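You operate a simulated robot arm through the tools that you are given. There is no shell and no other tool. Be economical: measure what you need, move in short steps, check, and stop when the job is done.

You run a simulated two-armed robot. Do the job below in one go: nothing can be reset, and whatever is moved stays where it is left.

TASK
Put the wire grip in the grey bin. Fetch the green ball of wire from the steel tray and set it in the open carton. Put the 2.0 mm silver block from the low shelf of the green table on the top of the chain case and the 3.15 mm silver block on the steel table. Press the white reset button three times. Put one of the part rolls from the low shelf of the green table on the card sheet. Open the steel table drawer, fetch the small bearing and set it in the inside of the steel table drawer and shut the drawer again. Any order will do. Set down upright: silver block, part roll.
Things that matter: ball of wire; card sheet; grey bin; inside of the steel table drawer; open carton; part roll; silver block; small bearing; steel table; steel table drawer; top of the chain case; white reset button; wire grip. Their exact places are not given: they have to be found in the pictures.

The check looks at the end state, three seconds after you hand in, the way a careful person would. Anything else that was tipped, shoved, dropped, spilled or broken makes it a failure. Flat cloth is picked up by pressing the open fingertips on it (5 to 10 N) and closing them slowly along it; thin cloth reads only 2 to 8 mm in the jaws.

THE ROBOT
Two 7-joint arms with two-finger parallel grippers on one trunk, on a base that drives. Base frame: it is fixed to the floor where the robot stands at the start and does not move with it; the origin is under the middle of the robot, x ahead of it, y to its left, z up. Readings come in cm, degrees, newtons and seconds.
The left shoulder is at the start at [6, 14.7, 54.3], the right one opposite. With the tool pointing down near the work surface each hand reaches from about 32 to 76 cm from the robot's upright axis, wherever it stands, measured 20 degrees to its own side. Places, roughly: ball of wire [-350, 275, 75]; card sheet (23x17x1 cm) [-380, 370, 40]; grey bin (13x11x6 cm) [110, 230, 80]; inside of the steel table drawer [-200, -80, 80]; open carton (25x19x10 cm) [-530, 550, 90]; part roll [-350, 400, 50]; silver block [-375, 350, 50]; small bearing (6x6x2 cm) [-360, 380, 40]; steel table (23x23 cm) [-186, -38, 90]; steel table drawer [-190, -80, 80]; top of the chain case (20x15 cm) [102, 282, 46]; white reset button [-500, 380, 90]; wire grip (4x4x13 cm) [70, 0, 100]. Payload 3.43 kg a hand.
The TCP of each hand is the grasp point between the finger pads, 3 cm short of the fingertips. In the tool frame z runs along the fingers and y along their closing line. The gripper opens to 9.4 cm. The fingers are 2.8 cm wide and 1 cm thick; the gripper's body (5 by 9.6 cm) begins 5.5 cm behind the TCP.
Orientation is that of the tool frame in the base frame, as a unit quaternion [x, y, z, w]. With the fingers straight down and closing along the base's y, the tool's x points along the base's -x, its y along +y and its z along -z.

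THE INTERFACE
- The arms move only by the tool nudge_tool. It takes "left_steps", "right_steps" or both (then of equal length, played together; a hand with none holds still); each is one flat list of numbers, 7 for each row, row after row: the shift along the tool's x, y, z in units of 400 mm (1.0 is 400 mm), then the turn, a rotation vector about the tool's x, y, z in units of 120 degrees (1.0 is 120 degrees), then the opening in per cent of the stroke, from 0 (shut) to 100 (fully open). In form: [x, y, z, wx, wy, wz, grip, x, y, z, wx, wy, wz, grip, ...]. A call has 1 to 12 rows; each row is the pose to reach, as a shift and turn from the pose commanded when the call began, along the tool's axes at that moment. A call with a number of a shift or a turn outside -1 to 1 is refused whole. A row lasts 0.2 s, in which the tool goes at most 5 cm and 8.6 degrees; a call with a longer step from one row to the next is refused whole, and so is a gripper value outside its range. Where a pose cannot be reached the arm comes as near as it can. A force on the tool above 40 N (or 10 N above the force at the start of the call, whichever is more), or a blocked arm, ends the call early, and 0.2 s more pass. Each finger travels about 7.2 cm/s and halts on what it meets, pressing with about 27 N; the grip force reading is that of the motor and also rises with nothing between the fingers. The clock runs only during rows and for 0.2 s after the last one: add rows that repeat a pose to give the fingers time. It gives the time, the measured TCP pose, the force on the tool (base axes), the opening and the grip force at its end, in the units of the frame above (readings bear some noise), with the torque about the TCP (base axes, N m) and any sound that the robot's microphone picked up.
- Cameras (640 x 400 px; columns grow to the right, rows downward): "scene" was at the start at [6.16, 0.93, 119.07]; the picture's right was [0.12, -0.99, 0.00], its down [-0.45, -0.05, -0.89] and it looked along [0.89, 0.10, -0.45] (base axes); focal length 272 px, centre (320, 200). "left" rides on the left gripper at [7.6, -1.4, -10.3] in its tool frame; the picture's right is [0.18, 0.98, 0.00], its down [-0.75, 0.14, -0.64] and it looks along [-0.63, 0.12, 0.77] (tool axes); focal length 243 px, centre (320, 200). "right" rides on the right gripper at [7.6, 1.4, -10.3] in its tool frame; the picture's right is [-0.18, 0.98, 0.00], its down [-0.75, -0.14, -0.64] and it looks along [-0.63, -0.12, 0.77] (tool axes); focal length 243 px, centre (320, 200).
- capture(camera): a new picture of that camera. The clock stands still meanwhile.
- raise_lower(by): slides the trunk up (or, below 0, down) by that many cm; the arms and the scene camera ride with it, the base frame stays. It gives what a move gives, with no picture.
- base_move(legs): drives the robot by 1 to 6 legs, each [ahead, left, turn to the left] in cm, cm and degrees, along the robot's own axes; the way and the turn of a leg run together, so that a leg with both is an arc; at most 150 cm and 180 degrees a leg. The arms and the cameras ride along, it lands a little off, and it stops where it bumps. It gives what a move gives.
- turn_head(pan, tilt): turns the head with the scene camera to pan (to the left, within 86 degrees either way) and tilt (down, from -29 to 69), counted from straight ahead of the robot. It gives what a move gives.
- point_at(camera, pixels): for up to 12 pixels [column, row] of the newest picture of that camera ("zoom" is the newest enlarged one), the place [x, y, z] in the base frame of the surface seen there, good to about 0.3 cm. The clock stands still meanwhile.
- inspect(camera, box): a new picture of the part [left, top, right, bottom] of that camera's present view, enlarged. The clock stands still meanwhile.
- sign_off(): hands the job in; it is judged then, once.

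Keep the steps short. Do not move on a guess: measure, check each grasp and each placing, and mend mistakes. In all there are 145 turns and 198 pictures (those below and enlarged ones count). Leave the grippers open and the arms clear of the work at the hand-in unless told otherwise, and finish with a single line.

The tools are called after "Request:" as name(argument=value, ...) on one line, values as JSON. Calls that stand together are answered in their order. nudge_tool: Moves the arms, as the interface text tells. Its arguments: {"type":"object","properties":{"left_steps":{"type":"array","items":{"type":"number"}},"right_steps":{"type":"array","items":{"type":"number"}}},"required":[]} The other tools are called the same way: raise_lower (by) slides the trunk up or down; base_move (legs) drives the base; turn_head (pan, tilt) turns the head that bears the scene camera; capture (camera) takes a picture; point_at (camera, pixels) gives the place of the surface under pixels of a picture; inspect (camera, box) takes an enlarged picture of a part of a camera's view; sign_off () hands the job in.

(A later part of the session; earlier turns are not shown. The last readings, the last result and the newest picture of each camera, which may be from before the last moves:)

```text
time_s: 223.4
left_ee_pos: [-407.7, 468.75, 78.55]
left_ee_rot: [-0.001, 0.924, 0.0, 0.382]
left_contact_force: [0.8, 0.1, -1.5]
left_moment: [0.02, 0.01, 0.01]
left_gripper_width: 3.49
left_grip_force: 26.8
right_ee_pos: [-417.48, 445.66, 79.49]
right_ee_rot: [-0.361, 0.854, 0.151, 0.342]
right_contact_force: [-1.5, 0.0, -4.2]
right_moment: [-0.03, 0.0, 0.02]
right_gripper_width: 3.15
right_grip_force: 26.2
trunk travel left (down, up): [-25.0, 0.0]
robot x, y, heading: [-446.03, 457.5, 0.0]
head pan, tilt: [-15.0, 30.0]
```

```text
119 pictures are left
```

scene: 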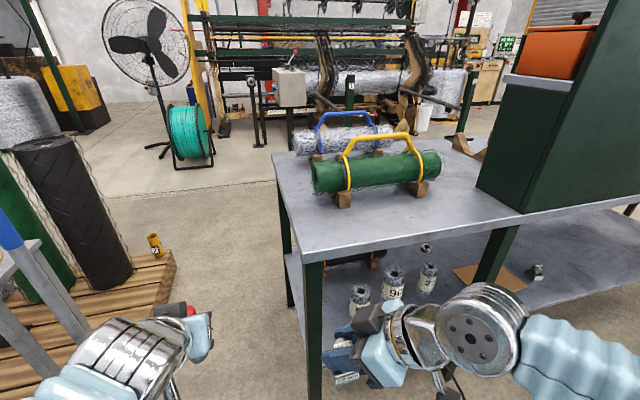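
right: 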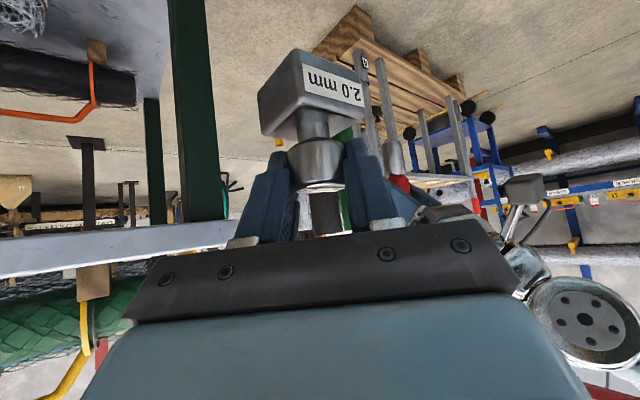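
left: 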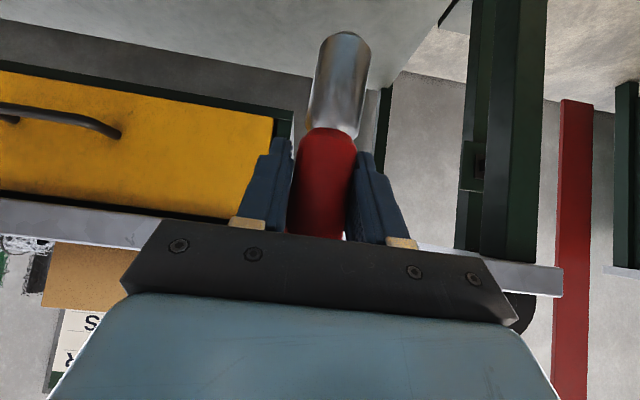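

All upright and undisturbed. Go round by the south: turn to +y, reverse down the aisle, cross to x≈-302.

Request:
base_move(legs=[[0, 0, 90], [-120, 0, 0], [-120, 0, 0], [-118, 0, 0], [0, -144, 0]])

Request:
turn_head(pan=0, tilt=25)

Request:
capture(camera="scene")

```text
time_s: 251.4
left_ee_pos: [-309.67, 138.47, 78.52]
left_ee_rot: [-0.648, 0.658, 0.268, 0.272]
left_contact_force: [0.2, 0.0, -1.8]
left_moment: [-0.01, -0.03, -0.05]
left_gripper_width: 3.47
left_grip_force: 26.6
right_ee_pos: [-286.72, 128.31, 79.33]
right_ee_rot: [0.856, -0.357, -0.347, -0.139]
right_contact_force: [1.0, 0.1, -4.1]
right_moment: [0.01, -0.02, 0.0]
right_gripper_width: 3.13
right_grip_force: 26.9
trunk travel left (down, up): [-25.0, 0.0]
robot x, y, heading: [-299.12, 100.66, 89.1]
head pan, tilt: [-15.0, 30.0]
```

```text
time_s: 252.2
left_ee_pos: [-309.65, 138.43, 78.56]
left_ee_rot: [-0.648, 0.659, 0.268, 0.272]
left_contact_force: [-0.3, 0.4, -0.6]
left_moment: [0.03, 0.02, 0.02]
left_gripper_width: 3.43
left_grip_force: 27.6
right_ee_pos: [-286.77, 128.39, 79.48]
right_ee_rot: [0.856, -0.357, -0.347, -0.139]
right_contact_force: [-0.6, 0.1, -4.9]
right_moment: [0.0, 0.02, -0.02]
right_gripper_width: 3.14
right_grip_force: 27.1
trunk travel left (down, up): [-25.0, 0.0]
robot x, y, heading: [-299.36, 100.44, 89.2]
head pan, tilt: [0.0, 25.0]
```

```text
118 pictures are left
```

scene: 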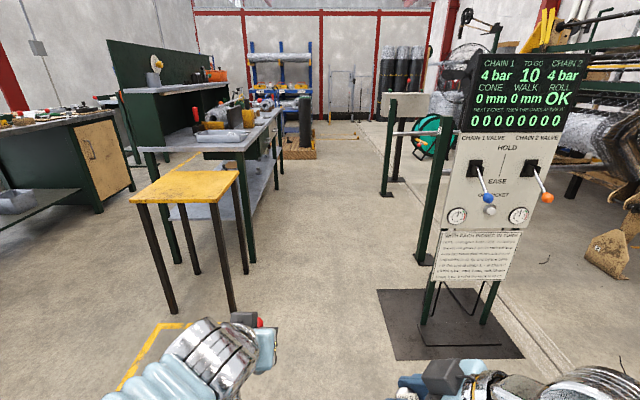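

Clear. Drive north up the corridor to y≈440, turn to face +x there.

Request:
base_move(legs=[[120, 2, 0.9], [120, 0, 0], [96, 0, 0], [0, -14, 0], [0, 0, -90]])

Request:
turn_head(pan=15, tilt=20)

Request:
capture(camera="scene")

Request:
point_at(camera="scene", pixels=[[100, 150], [250, 200], [320, 200], [320, 170], [380, 200], [200, 200], [160, 240], [450, 300], [520, 200], [60, 250]])

```text
time_s: 273.2
left_ee_pos: [-250.81, 447.91, 78.55]
left_ee_rot: [-0.016, 0.924, 0.007, 0.382]
left_contact_force: [0.1, 0.4, -0.9]
left_moment: [0.01, 0.01, 0.0]
left_gripper_width: 3.43
left_grip_force: 27.0
right_ee_pos: [-259.78, 424.43, 79.44]
right_ee_rot: [-0.375, 0.848, 0.156, 0.34]
right_contact_force: [-0.7, -1.2, -5.8]
right_moment: [-0.01, 0.04, -0.01]
right_gripper_width: 3.14
right_grip_force: 26.8
trunk travel left (down, up): [-25.0, 0.0]
robot x, y, heading: [-287.92, 435.44, 1.7]
head pan, tilt: [0.0, 25.0]
```

```text
time_s: 274.0
left_ee_pos: [-250.8, 447.93, 78.49]
left_ee_rot: [-0.015, 0.924, 0.006, 0.382]
left_contact_force: [-0.1, 0.1, -1.3]
left_moment: [0.01, 0.0, 0.0]
left_gripper_width: 3.49
left_grip_force: 27.0
right_ee_pos: [-259.81, 424.4, 79.38]
right_ee_rot: [-0.375, 0.848, 0.156, 0.341]
right_contact_force: [-0.5, 0.3, -4.7]
right_moment: [0.01, -0.03, 0.01]
right_gripper_width: 3.11
right_grip_force: 27.4
trunk travel left (down, up): [-25.0, 0.0]
robot x, y, heading: [-288.43, 435.59, 1.9]
head pan, tilt: [15.0, 20.0]
```

```text
117 pictures are left
```

scene: 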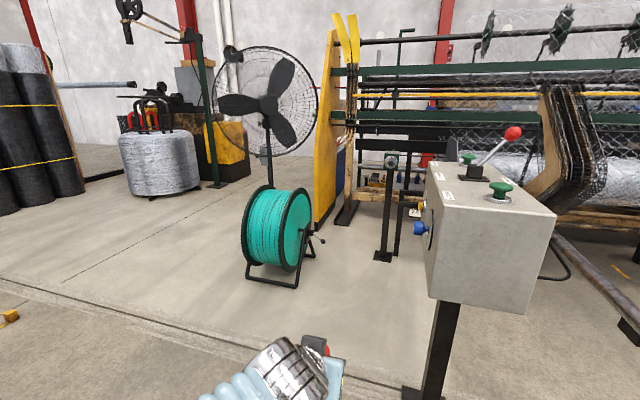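

```text
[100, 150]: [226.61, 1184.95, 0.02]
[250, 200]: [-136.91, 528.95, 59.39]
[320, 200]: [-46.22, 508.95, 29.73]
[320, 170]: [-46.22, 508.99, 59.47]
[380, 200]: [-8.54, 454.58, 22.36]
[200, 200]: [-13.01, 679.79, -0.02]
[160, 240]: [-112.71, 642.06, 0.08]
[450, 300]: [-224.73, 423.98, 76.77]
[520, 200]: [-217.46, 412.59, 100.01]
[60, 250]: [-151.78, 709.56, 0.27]
```

Continue: forward, then sidestep left past the pallet end and look.

Request:
base_move(legs=[[0, 38, -1.8], [70, 0, 0], [0, 140, 0]])

Request:
turn_head(pan=-10, tilt=20)

Request:
capture(camera="scene")

```text
time_s: 286.3
left_ee_pos: [-179.79, 622.49, 78.56]
left_ee_rot: [0.008, 0.924, -0.003, 0.382]
left_contact_force: [0.5, 0.2, -1.8]
left_moment: [-0.01, 0.0, 0.0]
left_gripper_width: 3.45
left_grip_force: 27.2
right_ee_pos: [-190.19, 599.65, 79.35]
right_ee_rot: [-0.351, 0.858, 0.147, 0.345]
right_contact_force: [-0.8, 0.6, -5.5]
right_moment: [0.0, 0.0, -0.02]
right_gripper_width: 3.14
right_grip_force: 26.8
trunk travel left (down, up): [-25.0, 0.0]
robot x, y, heading: [-217.88, 612.18, -1.5]
head pan, tilt: [15.0, 20.0]
```

```text
time_s: 287.2
left_ee_pos: [-179.95, 622.52, 78.56]
left_ee_rot: [0.009, 0.924, -0.004, 0.381]
left_contact_force: [0.3, 1.6, -2.2]
left_moment: [-0.02, -0.02, -0.01]
left_gripper_width: 3.48
left_grip_force: 27.4
right_ee_pos: [-190.04, 599.77, 79.47]
right_ee_rot: [-0.351, 0.858, 0.147, 0.345]
right_contact_force: [0.4, 0.0, -5.3]
right_moment: [-0.02, -0.01, -0.01]
right_gripper_width: 3.11
right_grip_force: 26.9
trunk travel left (down, up): [-25.0, 0.0]
robot x, y, heading: [-218.09, 612.12, -1.4]
head pan, tilt: [-10.0, 20.0]
```

```text
116 pictures are left
```

scene: 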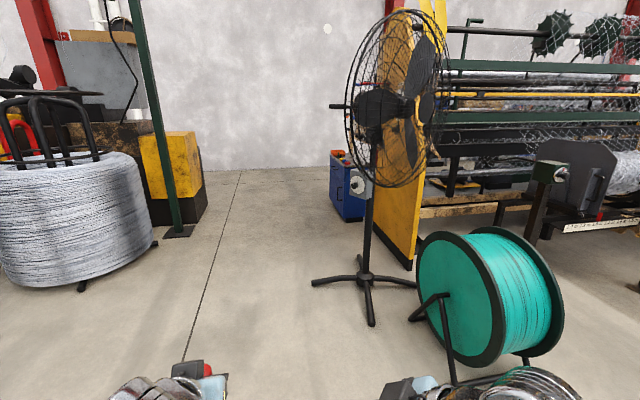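

A clear passage left of the fan. Measure it.

Request:
point_at(camera="scene", pixels=[[315, 283], [372, 322], [415, 285], [180, 235], [150, 250], [348, 218], [408, 262], [300, 200], [270, 175], [375, 200], [480, 350], [385, 95]])

```text
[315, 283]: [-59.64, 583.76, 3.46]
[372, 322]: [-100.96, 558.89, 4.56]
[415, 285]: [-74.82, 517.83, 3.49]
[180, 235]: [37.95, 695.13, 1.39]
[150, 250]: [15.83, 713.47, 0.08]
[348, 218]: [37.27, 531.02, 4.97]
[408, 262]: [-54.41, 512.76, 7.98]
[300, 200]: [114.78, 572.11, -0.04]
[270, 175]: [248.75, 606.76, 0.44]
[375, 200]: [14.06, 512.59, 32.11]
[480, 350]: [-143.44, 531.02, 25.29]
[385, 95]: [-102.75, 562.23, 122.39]
```

Drive: left 28, then ahead to x≈120 along y≈640.

Request:
base_move(legs=[[0, 28, 1.4], [120, 0, 0], [120, 0, 0], [100, 0, 0]])

Request:
turn_head(pan=-80, tilt=20)

Request:
capture(camera="scene")

```text
time_s: 288.5
left_ee_pos: [-179.77, 631.14, 78.41]
left_ee_rot: [0.005, 0.925, -0.002, 0.381]
left_contact_force: [-0.2, -0.7, -1.7]
left_moment: [0.0, 0.01, 0.02]
left_gripper_width: 3.46
left_grip_force: 26.6
right_ee_pos: [-189.95, 608.17, 79.37]
right_ee_rot: [-0.355, 0.857, 0.148, 0.343]
right_contact_force: [-0.1, -0.4, -4.2]
right_moment: [-0.01, -0.01, 0.03]
right_gripper_width: 3.12
right_grip_force: 26.9
trunk travel left (down, up): [-25.0, 0.0]
robot x, y, heading: [-217.44, 620.59, -0.7]
head pan, tilt: [-10.0, 20.0]
stopped in leg 1: the robot was blocked; the commanded pose is now the measured one
```

```text
time_s: 289.9
left_ee_pos: [-179.74, 631.08, 78.46]
left_ee_rot: [0.005, 0.925, -0.002, 0.381]
left_contact_force: [0.2, -0.8, -2.2]
left_moment: [-0.01, -0.01, 0.0]
left_gripper_width: 3.47
left_grip_force: 27.0
right_ee_pos: [-189.89, 608.18, 79.47]
right_ee_rot: [-0.356, 0.856, 0.149, 0.343]
right_contact_force: [0.0, -0.7, -5.0]
right_moment: [0.01, 0.02, 0.0]
right_gripper_width: 3.12
right_grip_force: 26.9
trunk travel left (down, up): [-25.0, 0.0]
robot x, y, heading: [-217.68, 620.6, -0.9]
head pan, tilt: [-80.0, 20.0]
```

```text
115 pictures are left
```

scene: 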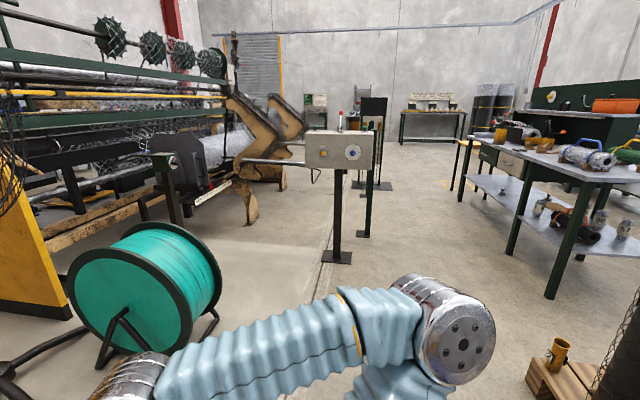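

Blocked on the left; look what is there.

Request:
turn_head(pan=80, tilt=45)

Request:
capture(camera="scene")

Request:
point_at(camera="scene", pixels=[[320, 200], [200, 200], [450, 200], [320, 330], [150, 300], [500, 300], [320, 280]])

```text
time_s: 292.3
left_ee_pos: [-179.9, 631.12, 78.53]
left_ee_rot: [0.004, 0.925, -0.001, 0.381]
left_contact_force: [-0.2, -0.7, -1.1]
left_moment: [-0.01, 0.02, 0.0]
left_gripper_width: 3.45
left_grip_force: 27.1
right_ee_pos: [-189.93, 608.12, 79.36]
right_ee_rot: [-0.355, 0.857, 0.148, 0.344]
right_contact_force: [-0.5, -0.3, -5.1]
right_moment: [-0.05, -0.01, -0.01]
right_gripper_width: 3.11
right_grip_force: 26.8
trunk travel left (down, up): [-25.0, 0.0]
robot x, y, heading: [-218.15, 620.46, -0.8]
head pan, tilt: [80.0, 45.0]
```

```text
114 pictures are left
```

scene: 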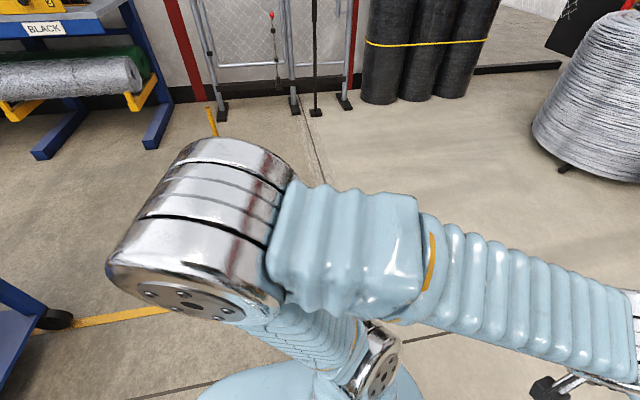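

```text
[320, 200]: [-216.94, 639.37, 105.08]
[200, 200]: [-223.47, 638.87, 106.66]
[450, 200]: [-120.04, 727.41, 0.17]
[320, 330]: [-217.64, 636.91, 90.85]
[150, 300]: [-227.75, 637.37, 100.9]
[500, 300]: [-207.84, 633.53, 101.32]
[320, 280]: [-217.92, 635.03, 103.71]
```

Request:
point_at(camera="scene", pixels=[[58, 318], [30, 315], [10, 370], [40, 330], [100, 318], [160, 312]])

Request:
turn_head(pan=86, tilt=69)

Request:
capture(camera="scene")

```text
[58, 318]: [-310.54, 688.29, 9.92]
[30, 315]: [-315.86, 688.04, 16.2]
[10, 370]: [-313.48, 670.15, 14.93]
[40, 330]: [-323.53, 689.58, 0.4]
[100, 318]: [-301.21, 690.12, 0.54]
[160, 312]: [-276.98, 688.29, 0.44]
```

```text
time_s: 293.2
left_ee_pos: [-179.76, 631.14, 78.48]
left_ee_rot: [0.005, 0.925, -0.003, 0.381]
left_contact_force: [0.5, -1.1, -1.5]
left_moment: [0.03, -0.01, -0.01]
left_gripper_width: 3.45
left_grip_force: 27.3
right_ee_pos: [-189.93, 608.28, 79.43]
right_ee_rot: [-0.355, 0.857, 0.148, 0.343]
right_contact_force: [-0.3, 0.3, -5.7]
right_moment: [-0.01, 0.05, -0.02]
right_gripper_width: 3.12
right_grip_force: 27.3
trunk travel left (down, up): [-25.0, 0.0]
robot x, y, heading: [-217.78, 620.26, -0.7]
head pan, tilt: [85.9, 68.8]
```

```text
113 pictures are left
```

scene: 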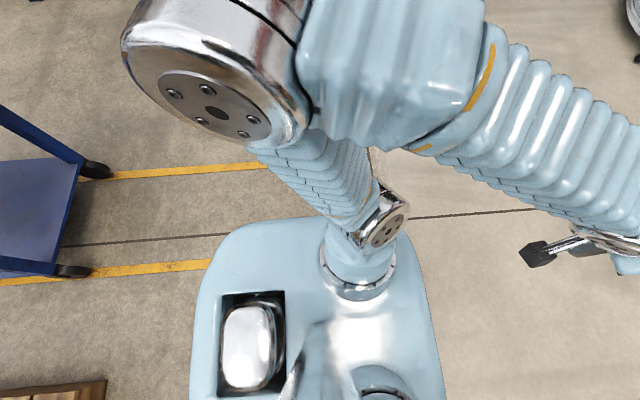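

Request:
point_at(camera="scene", pixels=[[100, 385], [60, 390], [200, 300], [195, 390], [320, 222], [440, 390], [410, 240], [88, 170], [75, 272]])

```text
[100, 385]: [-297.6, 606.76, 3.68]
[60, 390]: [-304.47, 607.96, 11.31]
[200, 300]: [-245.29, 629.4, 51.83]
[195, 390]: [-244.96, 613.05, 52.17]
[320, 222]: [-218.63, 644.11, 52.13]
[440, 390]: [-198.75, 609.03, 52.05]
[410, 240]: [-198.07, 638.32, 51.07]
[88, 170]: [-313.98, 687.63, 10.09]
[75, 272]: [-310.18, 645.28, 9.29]
```

Blocked by the raised yellow floor strip at y≈645 under my left side. Go forward 70 first, then left, then on to x≈120.

Request:
base_move(legs=[[75, 0, 0.7], [0, 26, 0], [130, 0, 0], [130, 0, 0]])

Request:
turn_head(pan=-70, tilt=20)

Request:
capture(camera="scene")

```text
time_s: 311.1
left_ee_pos: [157.57, 661.57, 78.54]
left_ee_rot: [-0.008, 0.925, 0.004, 0.381]
left_contact_force: [-0.6, -0.2, -1.3]
left_moment: [0.03, -0.02, 0.0]
left_gripper_width: 3.48
left_grip_force: 27.6
right_ee_pos: [148.25, 638.18, 79.44]
right_ee_rot: [-0.367, 0.852, 0.153, 0.341]
right_contact_force: [0.4, 0.0, -4.8]
right_moment: [0.0, -0.04, -0.02]
right_gripper_width: 3.13
right_grip_force: 27.3
trunk travel left (down, up): [-25.0, 0.0]
robot x, y, heading: [120.23, 650.04, 0.7]
head pan, tilt: [85.9, 68.8]
```

```text
time_s: 313.5
left_ee_pos: [157.72, 661.44, 78.42]
left_ee_rot: [-0.008, 0.925, 0.004, 0.381]
left_contact_force: [0.3, 0.6, -2.1]
left_moment: [0.01, 0.01, 0.01]
left_gripper_width: 3.49
left_grip_force: 26.8
right_ee_pos: [148.16, 638.14, 79.45]
right_ee_rot: [-0.367, 0.852, 0.153, 0.341]
right_contact_force: [0.0, 0.4, -5.4]
right_moment: [-0.03, 0.03, 0.02]
right_gripper_width: 3.12
right_grip_force: 26.7
trunk travel left (down, up): [-25.0, 0.0]
robot x, y, heading: [120.05, 649.79, 0.6]
head pan, tilt: [-70.0, 20.0]
```

```text
112 pictures are left
```

scene: 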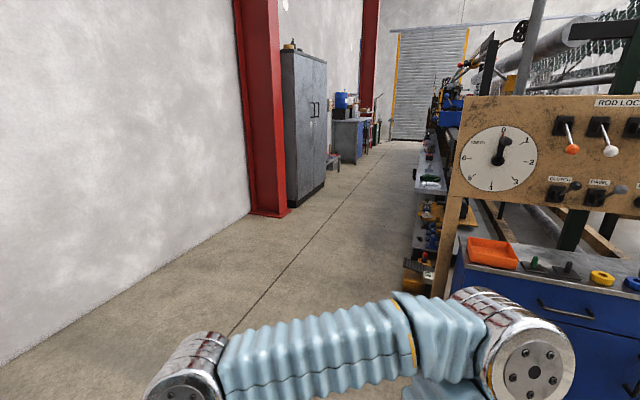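

Back aisle found. Measure its sides.

Request:
point_at(camera="scene", pixels=[[425, 290], [405, 285], [425, 180], [320, 185], [290, 205], [365, 160], [400, 150], [440, 310], [335, 160], [435, 210]])

Request:
inspect(camera="scene", box=[320, 60, 500, 300])

```text
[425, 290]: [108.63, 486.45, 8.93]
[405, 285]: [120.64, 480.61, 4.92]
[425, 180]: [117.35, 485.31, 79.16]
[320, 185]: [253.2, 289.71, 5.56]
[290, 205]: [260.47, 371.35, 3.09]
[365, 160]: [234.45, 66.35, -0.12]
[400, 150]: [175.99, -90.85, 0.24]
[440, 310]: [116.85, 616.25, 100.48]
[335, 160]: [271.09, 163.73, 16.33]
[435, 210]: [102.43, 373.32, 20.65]
```

```text
1.67 times, centred on (410, 180) of scene
```

zoom: 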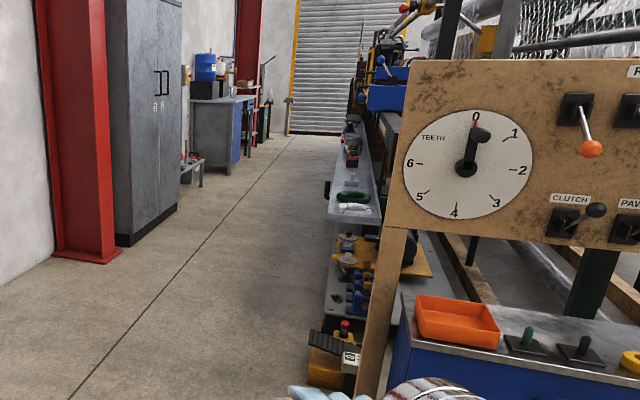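

Drive: ahead 65 to x≈185, turn right, go down the aisle to y≈260.

Request:
base_move(legs=[[65, 0, -0.6], [0, 0, -90], [130, 0, 0], [130, 0, 0], [120, 0, 0]])

Request:
turn_head(pan=-60, tilt=25)

Request:
capture(camera="scene")

```text
time_s: 338.9
left_ee_pos: [185.68, 233.02, 78.4]
left_ee_rot: [0.665, 0.642, -0.274, 0.265]
left_contact_force: [0.5, -0.2, -1.7]
left_moment: [0.0, 0.03, 0.0]
left_gripper_width: 3.47
left_grip_force: 26.9
right_ee_pos: [163.02, 243.64, 79.35]
right_ee_rot: [0.366, 0.853, -0.142, 0.345]
right_contact_force: [0.6, 0.1, -5.1]
right_moment: [-0.01, 0.03, 0.01]
right_gripper_width: 3.12
right_grip_force: 26.9
trunk travel left (down, up): [-25.0, 0.0]
robot x, y, heading: [176.18, 270.89, -92.0]
head pan, tilt: [-70.0, 20.0]
```

```text
time_s: 339.6
left_ee_pos: [185.65, 232.9, 78.46]
left_ee_rot: [0.664, 0.643, -0.273, 0.265]
left_contact_force: [0.9, -0.4, -2.1]
left_moment: [0.02, -0.01, 0.05]
left_gripper_width: 3.47
left_grip_force: 27.2
right_ee_pos: [162.98, 243.66, 79.44]
right_ee_rot: [0.366, 0.852, -0.142, 0.346]
right_contact_force: [0.2, -0.6, -4.6]
right_moment: [0.02, -0.01, 0.03]
right_gripper_width: 3.14
right_grip_force: 27.1
trunk travel left (down, up): [-25.0, 0.0]
robot x, y, heading: [176.05, 271.2, -91.7]
head pan, tilt: [-60.0, 25.0]
```

```text
110 pictures are left
```

scene: 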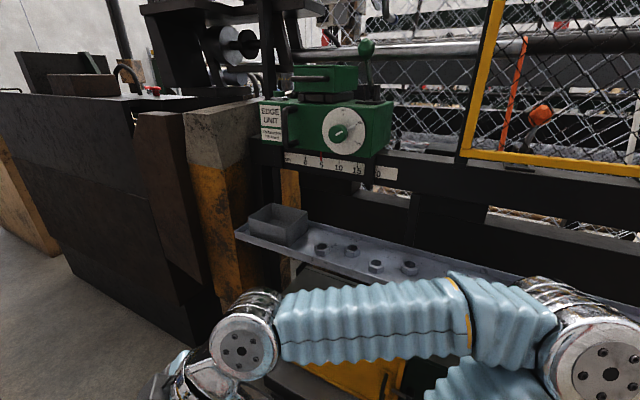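

Grey bin seen at (280,225). Turn right to face the loom back.

Request:
base_move(legs=[[18, 0, -88]])

Request:
turn_head(pan=0, tilt=40)

Request:
capture(camera="scene")

```text
time_s: 343.8
left_ee_pos: [125.99, 250.3, 78.63]
left_ee_rot: [0.925, -0.015, -0.379, -0.006]
left_contact_force: [0.7, -0.3, -1.4]
left_moment: [-0.04, 0.0, 0.03]
left_gripper_width: 3.44
left_grip_force: 27.0
right_ee_pos: [136.53, 273.14, 79.34]
right_ee_rot: [0.861, 0.346, -0.344, 0.144]
right_contact_force: [-0.5, 0.1, -4.8]
right_moment: [0.03, 0.02, 0.01]
right_gripper_width: 3.12
right_grip_force: 27.2
trunk travel left (down, up): [-25.0, 0.0]
robot x, y, heading: [163.98, 259.87, 178.0]
head pan, tilt: [-60.0, 25.0]
```

```text
time_s: 345.1
left_ee_pos: [125.91, 250.25, 78.39]
left_ee_rot: [0.925, -0.015, -0.381, -0.007]
left_contact_force: [0.4, -0.2, -2.0]
left_moment: [0.01, 0.0, -0.04]
left_gripper_width: 3.49
left_grip_force: 26.9
right_ee_pos: [136.68, 273.11, 79.42]
right_ee_rot: [0.86, 0.346, -0.345, 0.145]
right_contact_force: [0.1, 0.0, -5.4]
right_moment: [0.04, -0.02, -0.01]
right_gripper_width: 3.11
right_grip_force: 26.6
trunk travel left (down, up): [-25.0, 0.0]
robot x, y, heading: [164.12, 260.15, 178.0]
head pan, tilt: [0.0, 40.0]
```

```text
109 pictures are left
```

scene: 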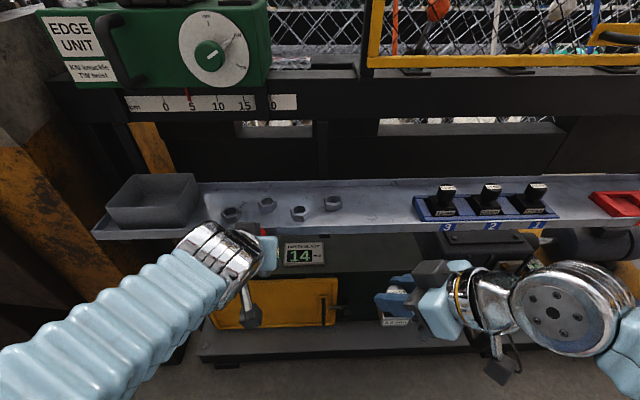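

Measure the bin, the shelf, and what lies below (chain case).

Request:
point_at(camera="scene", pixels=[[108, 205], [190, 205], [130, 177], [195, 175], [150, 195], [150, 222], [300, 232], [400, 228], [485, 238], [360, 245], [280, 315], [300, 345]])

Request:
inspect(camera="scene", box=[200, 180, 560, 380])

```text
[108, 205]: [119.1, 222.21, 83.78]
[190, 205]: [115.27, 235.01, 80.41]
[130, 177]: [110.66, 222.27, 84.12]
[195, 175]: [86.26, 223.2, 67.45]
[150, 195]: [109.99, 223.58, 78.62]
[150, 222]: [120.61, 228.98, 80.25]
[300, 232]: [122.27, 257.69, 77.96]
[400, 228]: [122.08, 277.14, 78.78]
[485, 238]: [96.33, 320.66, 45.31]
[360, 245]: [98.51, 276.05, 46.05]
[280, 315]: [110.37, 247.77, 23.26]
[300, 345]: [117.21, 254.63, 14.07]
```

```text
1.78 times, centred on (380, 280) of scene
```

zoom: 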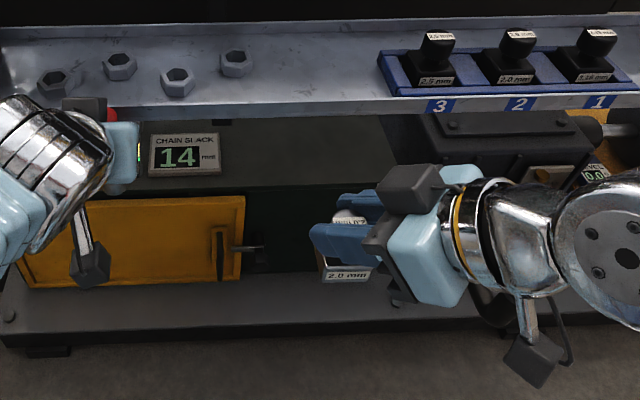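

Bin spans x 109.5–120.5, y 222–235, z 78–84. Check the overhead beam depth, then raise the left hand to z≈95.

Request:
point_at(camera="scene", pixels=[[120, 60], [220, 60], [150, 108], [110, 120], [40, 190], [250, 95], [165, 150], [320, 90]])

Request:
nudge_tool(left_steps=[-0.073, 0, -0.073, 0, 0, 0, 10, -0.146, 0, -0.146, 0, 0, 0, 10, -0.219, 0, -0.219, 0, 0, 0, 10, -0.292, 0, -0.292, 0, 0, 0, 10])

Request:
capture(camera="scene")

```text
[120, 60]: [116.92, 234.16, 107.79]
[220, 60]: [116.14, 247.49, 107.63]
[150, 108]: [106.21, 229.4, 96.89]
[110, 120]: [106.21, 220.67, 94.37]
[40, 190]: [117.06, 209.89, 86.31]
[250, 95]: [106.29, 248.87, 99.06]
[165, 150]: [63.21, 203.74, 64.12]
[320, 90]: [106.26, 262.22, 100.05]
```

```text
time_s: 346.1
left_ee_pos: [126.09, 250.25, 95.02]
left_ee_rot: [0.925, -0.015, -0.381, -0.006]
left_contact_force: [-0.9, -0.5, -1.7]
left_moment: [0.04, -0.01, -0.01]
left_gripper_width: 3.46
left_grip_force: 27.1
right_ee_pos: [136.62, 273.03, 79.42]
right_ee_rot: [0.861, 0.345, -0.345, 0.144]
right_contact_force: [1.0, 0.2, -5.3]
right_moment: [0.01, -0.01, -0.02]
right_gripper_width: 3.11
right_grip_force: 27.2
trunk travel left (down, up): [-25.0, 0.0]
robot x, y, heading: [164.2, 260.28, 178.0]
head pan, tilt: [0.0, 40.0]
```

```text
107 pictures are left
```

scene: 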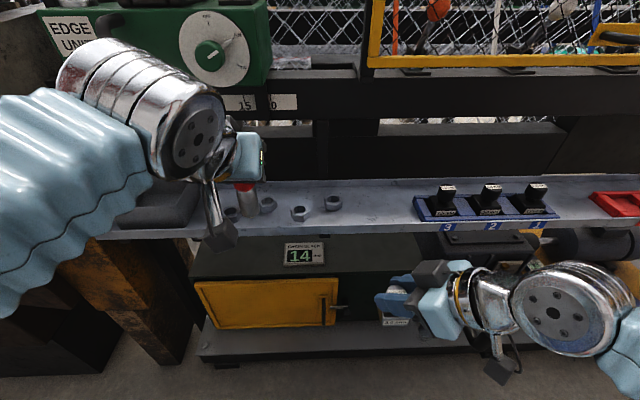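

Move left hand sideways to y≈229 at z≈93, then forward above the bin centre.

Request:
nudge_tool(left_steps=[0.02, 0.11, 0.02, 0, 0, 0, 10, 0.035, 0.22, 0.035, 0, 0, 0, 10, 0.035, 0.33, 0.035, 0, 0, 0, 10, 0.035, 0.44, 0.035, 0, 0, 0, 10, 0.035, 0.545, 0.035, 0, 0, 0, 10, -0.045, 0.545, 0.115, 0, 0, 0, 10, -0.129, 0.545, 0.199, 0, 0, 0, 10, -0.129, 0.545, 0.199, 0, 0, 0, 10])

Request:
capture(camera="left")

Request:
capture(camera="scene")

```text
time_s: 347.9
left_ee_pos: [116.0, 228.73, 93.1]
left_ee_rot: [0.925, -0.016, -0.38, -0.007]
left_contact_force: [-0.6, 0.0, -1.6]
left_moment: [-0.02, -0.03, -0.04]
left_gripper_width: 3.44
left_grip_force: 27.1
right_ee_pos: [136.56, 273.21, 79.4]
right_ee_rot: [0.86, 0.346, -0.345, 0.144]
right_contact_force: [0.2, -0.6, -5.4]
right_moment: [0.0, 0.0, -0.02]
right_gripper_width: 3.11
right_grip_force: 26.6
trunk travel left (down, up): [-25.0, 0.0]
robot x, y, heading: [163.9, 260.1, 177.6]
head pan, tilt: [0.0, 40.0]
```

```text
106 pictures are left
```

left: 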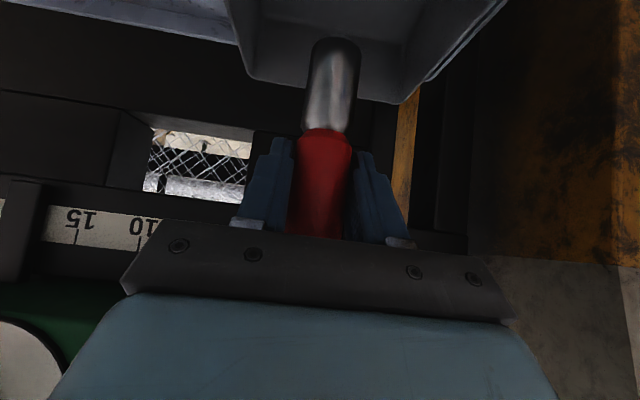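

```text
105 pictures are left
```

scene: 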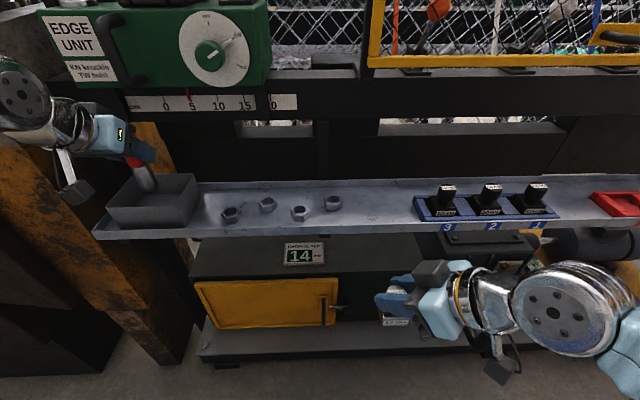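

Check bin walls relative to the grip end in the left view.

Request:
point_at(camera="left", pixels=[[300, 80], [250, 85], [400, 98], [385, 60], [420, 60], [335, 45], [265, 40], [335, 60]])

Request:
inspect(camera="scene", box=[80, 120, 240, 250])

```text
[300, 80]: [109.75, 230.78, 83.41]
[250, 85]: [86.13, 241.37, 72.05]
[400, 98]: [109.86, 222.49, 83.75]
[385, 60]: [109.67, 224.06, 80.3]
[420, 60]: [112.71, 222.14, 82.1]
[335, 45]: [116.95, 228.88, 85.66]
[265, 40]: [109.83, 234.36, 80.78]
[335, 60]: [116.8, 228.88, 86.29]
```

```text
3.08 times, centred on (160, 185) of scene
```

zoom: 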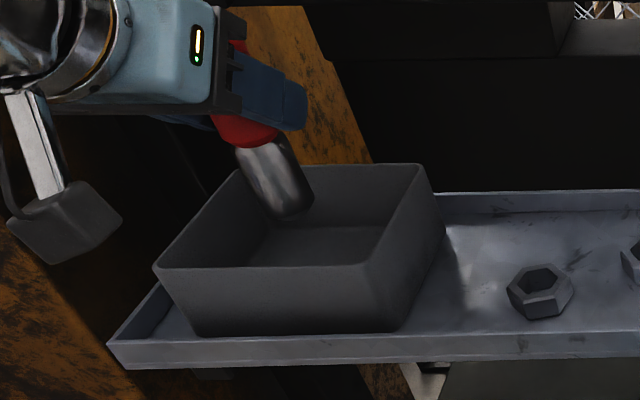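

Centred. Lower 6 cm and open partially.

Request:
nudge_tool(left_steps=[0.053, 0, 0.053, 0, 0, 0, 10, 0.104, 0, 0.104, 0, 0, 0, 10, 0.104, 0, 0.104, 0, 0, 0, 10, 0.104, 0, 0.104, 0, 0, 0, 45, 0.104, 0, 0.104, 0, 0, 0, 58, 0.104, 0, 0.104, 0, 0, 0, 58])

Request:
inspect(camera="scene", box=[80, 120, 240, 250])

Request:
capture(camera="left")

```text
time_s: 349.3
left_ee_pos: [115.92, 228.84, 87.25]
left_ee_rot: [0.924, -0.015, -0.381, -0.006]
left_contact_force: [0.2, 0.1, -0.5]
left_moment: [0.0, -0.02, -0.01]
left_gripper_width: 5.45
left_grip_force: 0.1
right_ee_pos: [136.68, 273.01, 79.4]
right_ee_rot: [0.861, 0.345, -0.345, 0.144]
right_contact_force: [-0.6, -0.8, -4.9]
right_moment: [0.05, -0.01, 0.01]
right_gripper_width: 3.13
right_grip_force: 27.2
trunk travel left (down, up): [-25.0, 0.0]
robot x, y, heading: [164.02, 259.6, 177.9]
head pan, tilt: [0.0, 40.0]
```

```text
3.08 times, centred on (160, 185) of scene
```

zoom: 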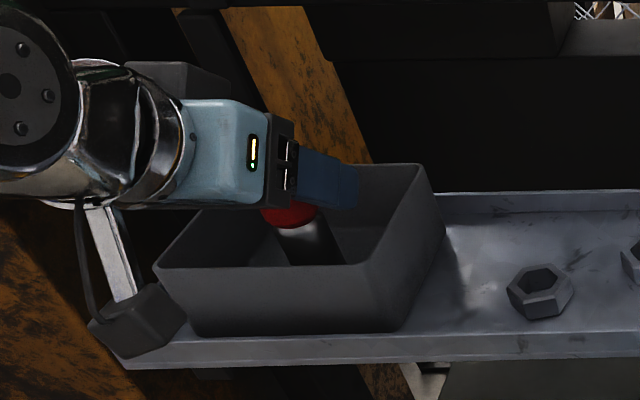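

```text
102 pictures are left
```

left: 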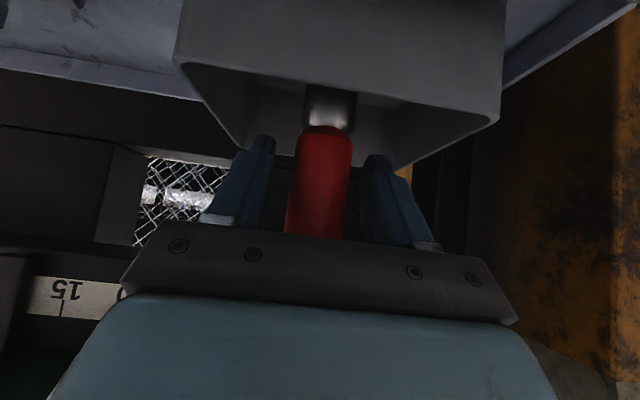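

Grip stands in the bin. Withdraw along the tool axis.

Request:
nudge_tool(left_steps=[0, 0, -0.08, 0, 0, 0, 58, 0, 0, -0.17, 0, 0, 0, 58, 0, 0, -0.27, 0, 0, 0, 58, 0, -0.1, -0.37, 0, 0, 0, 70])

Request:
inspect(camera="scene", box=[80, 120, 240, 250])

```text
refused: row 4 steps farther than a row can; nothing moved
```

```text
3.08 times, centred on (160, 185) of scene
```

zoom: 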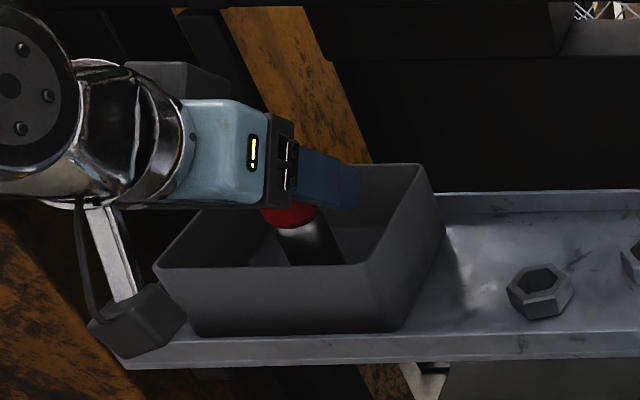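

Refused for too long a step; repeat with shorter steps.

Request:
nudge_tool(left_steps=[0, 0, -0.08, 0, 0, 0, 58, 0, 0, -0.17, 0, 0, 0, 58, 0, 0, -0.27, 0, 0, 0, 58, 0, -0.08, -0.34, 0, 0, 0, 70])

Request:
inspect(camera="scene", box=[80, 120, 240, 250])

```text
time_s: 350.3
left_ee_pos: [125.69, 231.5, 96.67]
left_ee_rot: [0.925, -0.015, -0.38, -0.006]
left_contact_force: [-0.4, 0.4, -0.5]
left_moment: [0.0, -0.03, -0.04]
left_gripper_width: 6.59
left_grip_force: 0.1
right_ee_pos: [136.65, 273.1, 79.46]
right_ee_rot: [0.86, 0.346, -0.345, 0.145]
right_contact_force: [-0.6, -0.9, -4.3]
right_moment: [0.01, 0.0, 0.0]
right_gripper_width: 3.12
right_grip_force: 26.7
trunk travel left (down, up): [-25.0, 0.0]
robot x, y, heading: [164.38, 259.73, 178.0]
head pan, tilt: [0.0, 40.0]
```

```text
3.08 times, centred on (160, 185) of scene
```

zoom: 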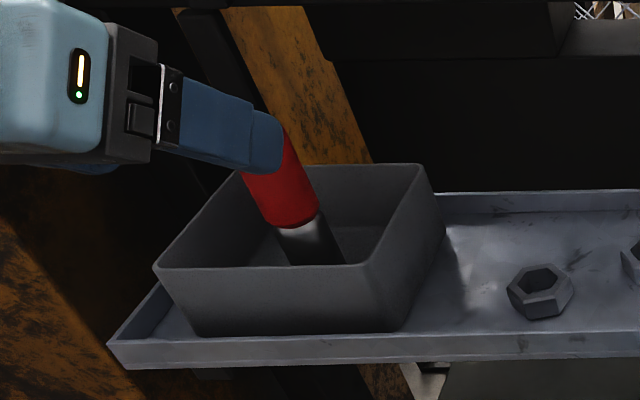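

The grip stands in the bin. Retract left hand from the shelf; turn the right hand to point straight at the loom with a 54° tilt (to fit beneath the shelf).

Request:
nudge_tool(left_steps=[0.05, -0.05, -0.05, 0, 0, 0, 70, 0.1, -0.1, -0.1, 0, 0, 0, 70, 0.15, -0.15, -0.15, 0, 0, 0, 70, 0.18, -0.18, -0.18, 0, 0, 0, 70, 0.18, -0.18, -0.18, 0, 0, 0, 70, 0.18, -0.18, -0.18, 0, 0, 0, 70, 0.18, -0.18, -0.18, 0, 0, 0, 70], right_steps=[0, 0, 0, 0.0467, -0.0136, 0.0397, 10, 0, 0, 0, 0.0933, -0.0271, 0.0793, 10, 0, 0, 0, 0.14, -0.0407, 0.119, 10, 0, 0, 0, 0.1867, -0.0543, 0.1587, 10, 0, 0, 0, 0.2333, -0.0678, 0.1983, 10, 0, 0, 0, 0.28, -0.0814, 0.238, 10, 0, 0, 0, 0.28, -0.0814, 0.238, 10])

Request:
point_at(camera="scene", pixels=[[220, 262], [220, 250], [345, 270], [345, 255], [390, 255], [325, 275], [200, 275], [280, 240], [370, 270], [400, 262]])

Request:
capture(camera="scene")

```text
time_s: 351.9
left_ee_pos: [136.01, 238.51, 96.76]
left_ee_rot: [0.925, -0.015, -0.38, -0.006]
left_contact_force: [0.3, -0.4, 0.0]
left_moment: [0.02, 0.01, 0.02]
left_gripper_width: 6.57
left_grip_force: 0.1
right_ee_pos: [136.19, 272.3, 81.32]
right_ee_rot: [0.892, -0.001, -0.453, 0.0]
right_contact_force: [0.1, 0.2, -5.0]
right_moment: [-0.02, -0.02, -0.01]
right_gripper_width: 3.11
right_grip_force: 26.8
right hand out of reach, approached as far as the arm can: row 2, 3, 4, 5, 6, 7
trunk travel left (down, up): [-25.0, 0.0]
robot x, y, heading: [164.19, 260.01, 178.0]
head pan, tilt: [0.0, 40.0]
```

```text
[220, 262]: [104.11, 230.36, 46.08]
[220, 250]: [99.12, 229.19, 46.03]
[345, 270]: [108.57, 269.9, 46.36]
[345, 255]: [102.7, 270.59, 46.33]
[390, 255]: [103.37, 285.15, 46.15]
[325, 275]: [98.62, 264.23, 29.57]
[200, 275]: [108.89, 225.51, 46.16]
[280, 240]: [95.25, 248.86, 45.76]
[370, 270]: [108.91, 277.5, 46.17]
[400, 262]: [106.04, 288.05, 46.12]
```

```text
99 pictures are left
```

scene: 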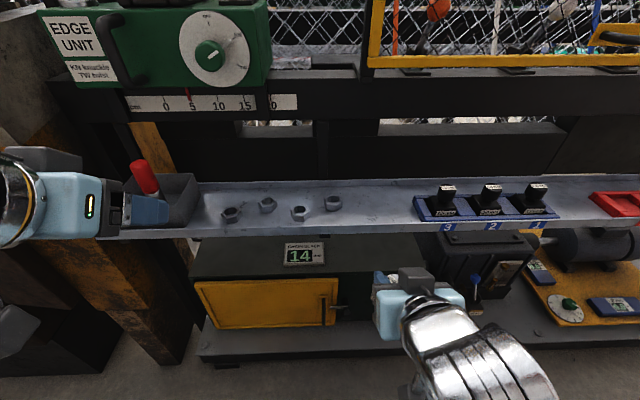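

Chain case top is z 46.2, x 95–110. Lower the trunk 25 cm, then slide in under the shelf at TCP z≈54.

Request:
raise_lower(by=-25)

Request:
nudge_tool(right_steps=[0.023, -0.1, 0.017, 0, 0, 0, 10, 0.0465, -0.2175, 0.0338, 0, 0, 0, 10, -0.018, -0.2175, 0.1225, 0, 0, 0, 10, -0.0825, -0.2175, 0.211, 0, 0, 0, 10, -0.147, -0.2175, 0.3, 0, 0, 0, 10, -0.2115, -0.2175, 0.3885, 0, 0, 0, 10])

Request:
capture(camera="right")

Request:
capture(camera="scene")

```text
time_s: 354.5
left_ee_pos: [135.9, 238.62, 71.8]
left_ee_rot: [0.925, -0.015, -0.38, -0.005]
left_contact_force: [-1.0, -0.1, 0.5]
left_moment: [-0.01, 0.02, 0.01]
left_gripper_width: 6.59
left_grip_force: 0.0
right_ee_pos: [136.24, 272.39, 56.31]
right_ee_rot: [0.891, 0.0, -0.453, 0.0]
right_contact_force: [0.9, -1.1, -4.9]
right_moment: [-0.04, -0.02, 0.02]
right_gripper_width: 3.13
right_grip_force: 26.8
trunk travel left (down, up): [0.0, 25.0]
robot x, y, heading: [164.16, 259.9, 178.0]
head pan, tilt: [0.0, 40.0]
```

```text
time_s: 355.9
left_ee_pos: [136.02, 238.64, 71.82]
left_ee_rot: [0.925, -0.015, -0.38, -0.006]
left_contact_force: [1.3, 0.0, -0.1]
left_moment: [-0.01, 0.01, -0.02]
left_gripper_width: 6.6
left_grip_force: 0.0
right_ee_pos: [118.66, 281.11, 54.16]
right_ee_rot: [0.891, -0.001, -0.454, 0.0]
right_contact_force: [-0.5, -1.1, -4.2]
right_moment: [-0.03, -0.05, -0.01]
right_gripper_width: 3.13
right_grip_force: 26.4
right hand out of reach, approached as far as the arm can: row 1, 2, 3
trunk travel left (down, up): [0.0, 25.0]
robot x, y, heading: [164.13, 260.23, 177.9]
head pan, tilt: [0.0, 40.0]
```

```text
98 pictures are left
```

right: 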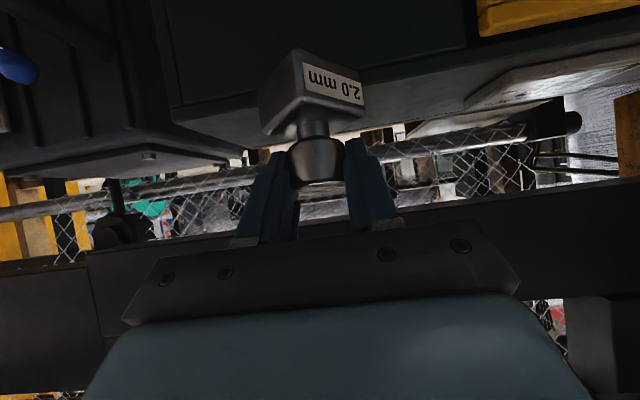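

```text
97 pictures are left
```

scene: 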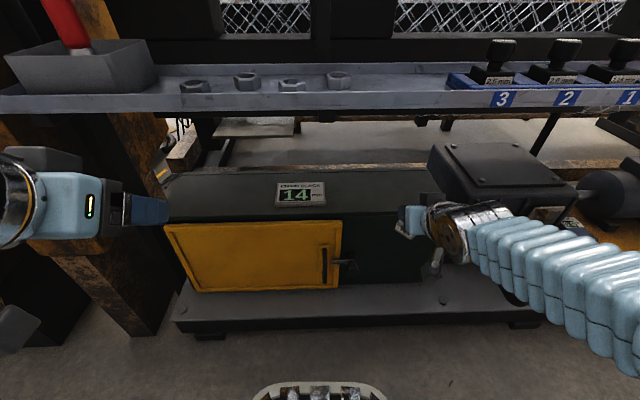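

Measure case end and gearbox.

Request:
point_at(camera="scene", pixels=[[400, 190], [430, 180], [450, 195], [440, 160], [470, 195], [390, 210], [360, 180], [420, 108], [300, 100], [300, 110]])

Request:
point_at(camera="right", pixels=[[200, 110], [170, 60], [240, 90], [420, 80], [390, 30], [150, 130]])

```text
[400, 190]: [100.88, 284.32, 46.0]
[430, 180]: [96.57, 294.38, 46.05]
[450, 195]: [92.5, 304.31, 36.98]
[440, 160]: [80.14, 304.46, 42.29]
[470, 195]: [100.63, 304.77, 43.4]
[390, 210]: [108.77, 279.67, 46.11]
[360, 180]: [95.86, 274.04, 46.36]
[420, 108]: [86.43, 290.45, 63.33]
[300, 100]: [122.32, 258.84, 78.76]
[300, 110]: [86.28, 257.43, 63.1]
```

```text
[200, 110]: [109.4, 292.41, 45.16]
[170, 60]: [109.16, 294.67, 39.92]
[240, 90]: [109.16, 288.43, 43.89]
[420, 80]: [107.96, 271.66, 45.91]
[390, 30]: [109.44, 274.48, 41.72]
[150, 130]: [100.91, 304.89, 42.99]
```

Slide in the remaining 13 cm, ease tilt by 4°, lower to near contact.

Request:
nudge_tool(right_steps=[-0.065, 0, 0.089, 0, 0, 0, 10, -0.13, 0, 0.178, 0, 0, 0, 10, -0.194, 0, 0.267, 0, 0, 0, 10, -0.184, 0, 0.274, 0, 0.033, 0, 10, -0.174, 0, 0.282, 0, 0.033, 0, 10])

Request:
inspect(camera="scene", box=[320, 90, 560, 270])

Request:
capture(camera="right")

```text
time_s: 357.1
left_ee_pos: [135.86, 238.69, 71.87]
left_ee_rot: [0.925, -0.014, -0.379, -0.006]
left_contact_force: [0.1, 0.1, -0.1]
left_moment: [-0.01, 0.03, -0.01]
left_gripper_width: 6.6
left_grip_force: 0.1
right_ee_pos: [105.5, 281.09, 52.98]
right_ee_rot: [0.907, -0.001, -0.422, -0.001]
right_contact_force: [0.5, -0.5, -4.6]
right_moment: [0.01, 0.0, -0.05]
right_gripper_width: 3.16
right_grip_force: 26.8
trunk travel left (down, up): [0.0, 25.0]
robot x, y, heading: [164.15, 259.81, 177.8]
head pan, tilt: [0.0, 40.0]
```

```text
2.22 times, centred on (440, 180) of scene
```

zoom: 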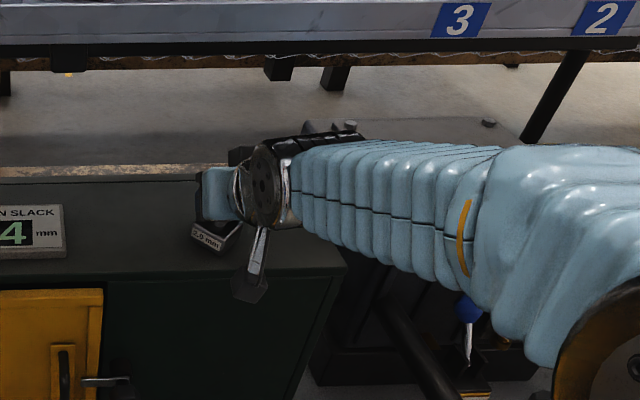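

```text
95 pictures are left
```

right: 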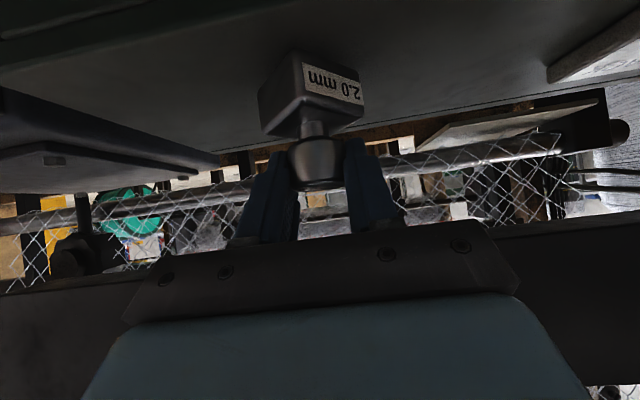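

Plenty of clearance. Rotate the last 5° upright and lower to 52.4.

Request:
nudge_tool(right_steps=[0, 0, 0, 0, 0.02, 0, 10, 0, 0, 0, 0, 0.041, 0, 10, 0.006, 0, 0.005, 0, 0.041, 0, 10, 0.011, 0, 0.0095, 0, 0.041, 0, 10, 0.011, 0, 0.0095, 0, 0.041, 0, 10])

Request:
inspect(camera="scene", box=[370, 140, 490, 230])

```text
time_s: 358.3
left_ee_pos: [135.98, 238.6, 71.81]
left_ee_rot: [0.925, -0.015, -0.38, -0.006]
left_contact_force: [0.2, -0.4, 0.5]
left_moment: [0.0, 0.0, 0.0]
left_gripper_width: 6.59
left_grip_force: 0.0
right_ee_pos: [105.36, 281.13, 52.42]
right_ee_rot: [0.924, 0.0, -0.383, 0.0]
right_contact_force: [0.0, 0.3, -4.5]
right_moment: [0.01, 0.0, -0.04]
right_gripper_width: 3.14
right_grip_force: 26.9
trunk travel left (down, up): [0.0, 25.0]
robot x, y, heading: [163.97, 260.2, 178.5]
head pan, tilt: [0.0, 40.0]
```

```text
4.44 times, centred on (430, 185) of scene
```

zoom: 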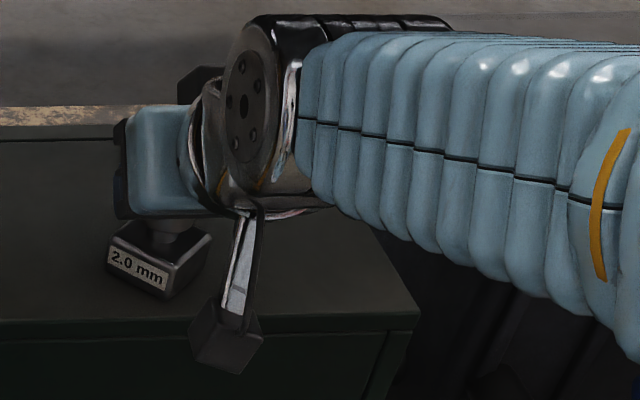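

Not yet touching. Lower 4 mm more in small steps.

Request:
nudge_tool(right_steps=[0.0018, 0, 0.0018, 0, 0, 0, 10, 0.0036, 0, 0.0036, 0, 0, 0, 10, 0.0054, 0, 0.0054, 0, 0, 0, 10, 0.007, 0, 0.007, 0, 0, 0, 10])

```text
time_s: 359.3
left_ee_pos: [136.06, 238.56, 71.85]
left_ee_rot: [0.924, -0.015, -0.381, -0.006]
left_contact_force: [-0.6, 0.4, -0.6]
left_moment: [-0.02, -0.01, -0.02]
left_gripper_width: 6.58
left_grip_force: 0.0
right_ee_pos: [105.33, 281.11, 52.25]
right_ee_rot: [0.923, 0.0, -0.386, 0.0]
right_contact_force: [3.9, 2.4, 19.7]
right_moment: [0.05, -0.51, 0.03]
right_gripper_width: 3.14
right_grip_force: 27.0
trunk travel left (down, up): [0.0, 25.0]
robot x, y, heading: [164.24, 260.03, 178.1]
head pan, tilt: [0.0, 40.0]
```

Contact (20 N). Ease up 2 mm and open.

Request:
nudge_tool(right_steps=[-0.003, 0, -0.003, 0, 0, 0, 10, -0.003, 0, -0.003, 0, 0, 0, 36, -0.003, 0, -0.003, 0, 0, 0, 45, -0.003, 0, -0.003, 0, 0, 0, 58, -0.003, 0, -0.003, 0, 0, 0, 58])

Request:
inspect(camera="scene", box=[370, 140, 490, 230])

Request:
capture(camera="right")

```text
time_s: 360.5
left_ee_pos: [135.94, 238.56, 71.86]
left_ee_rot: [0.925, -0.015, -0.38, -0.006]
left_contact_force: [0.0, -0.4, 0.1]
left_moment: [-0.02, -0.03, 0.01]
left_gripper_width: 6.59
left_grip_force: 0.1
right_ee_pos: [105.39, 281.16, 52.12]
right_ee_rot: [0.924, -0.001, -0.383, 0.0]
right_contact_force: [-0.1, 0.5, -0.2]
right_moment: [0.02, 0.0, 0.01]
right_gripper_width: 5.46
right_grip_force: 0.0
trunk travel left (down, up): [0.0, 25.0]
robot x, y, heading: [164.14, 259.96, 178.2]
head pan, tilt: [0.0, 40.0]
```

```text
4.44 times, centred on (430, 185) of scene
```

zoom: 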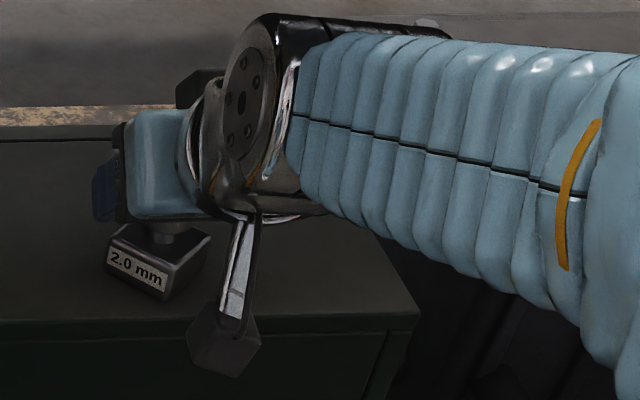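

```text
92 pictures are left
```

right: 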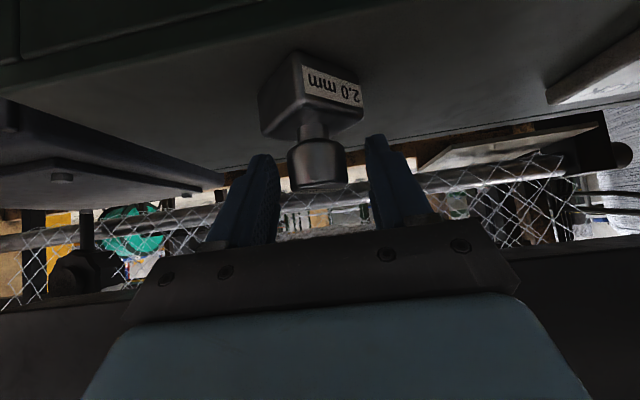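

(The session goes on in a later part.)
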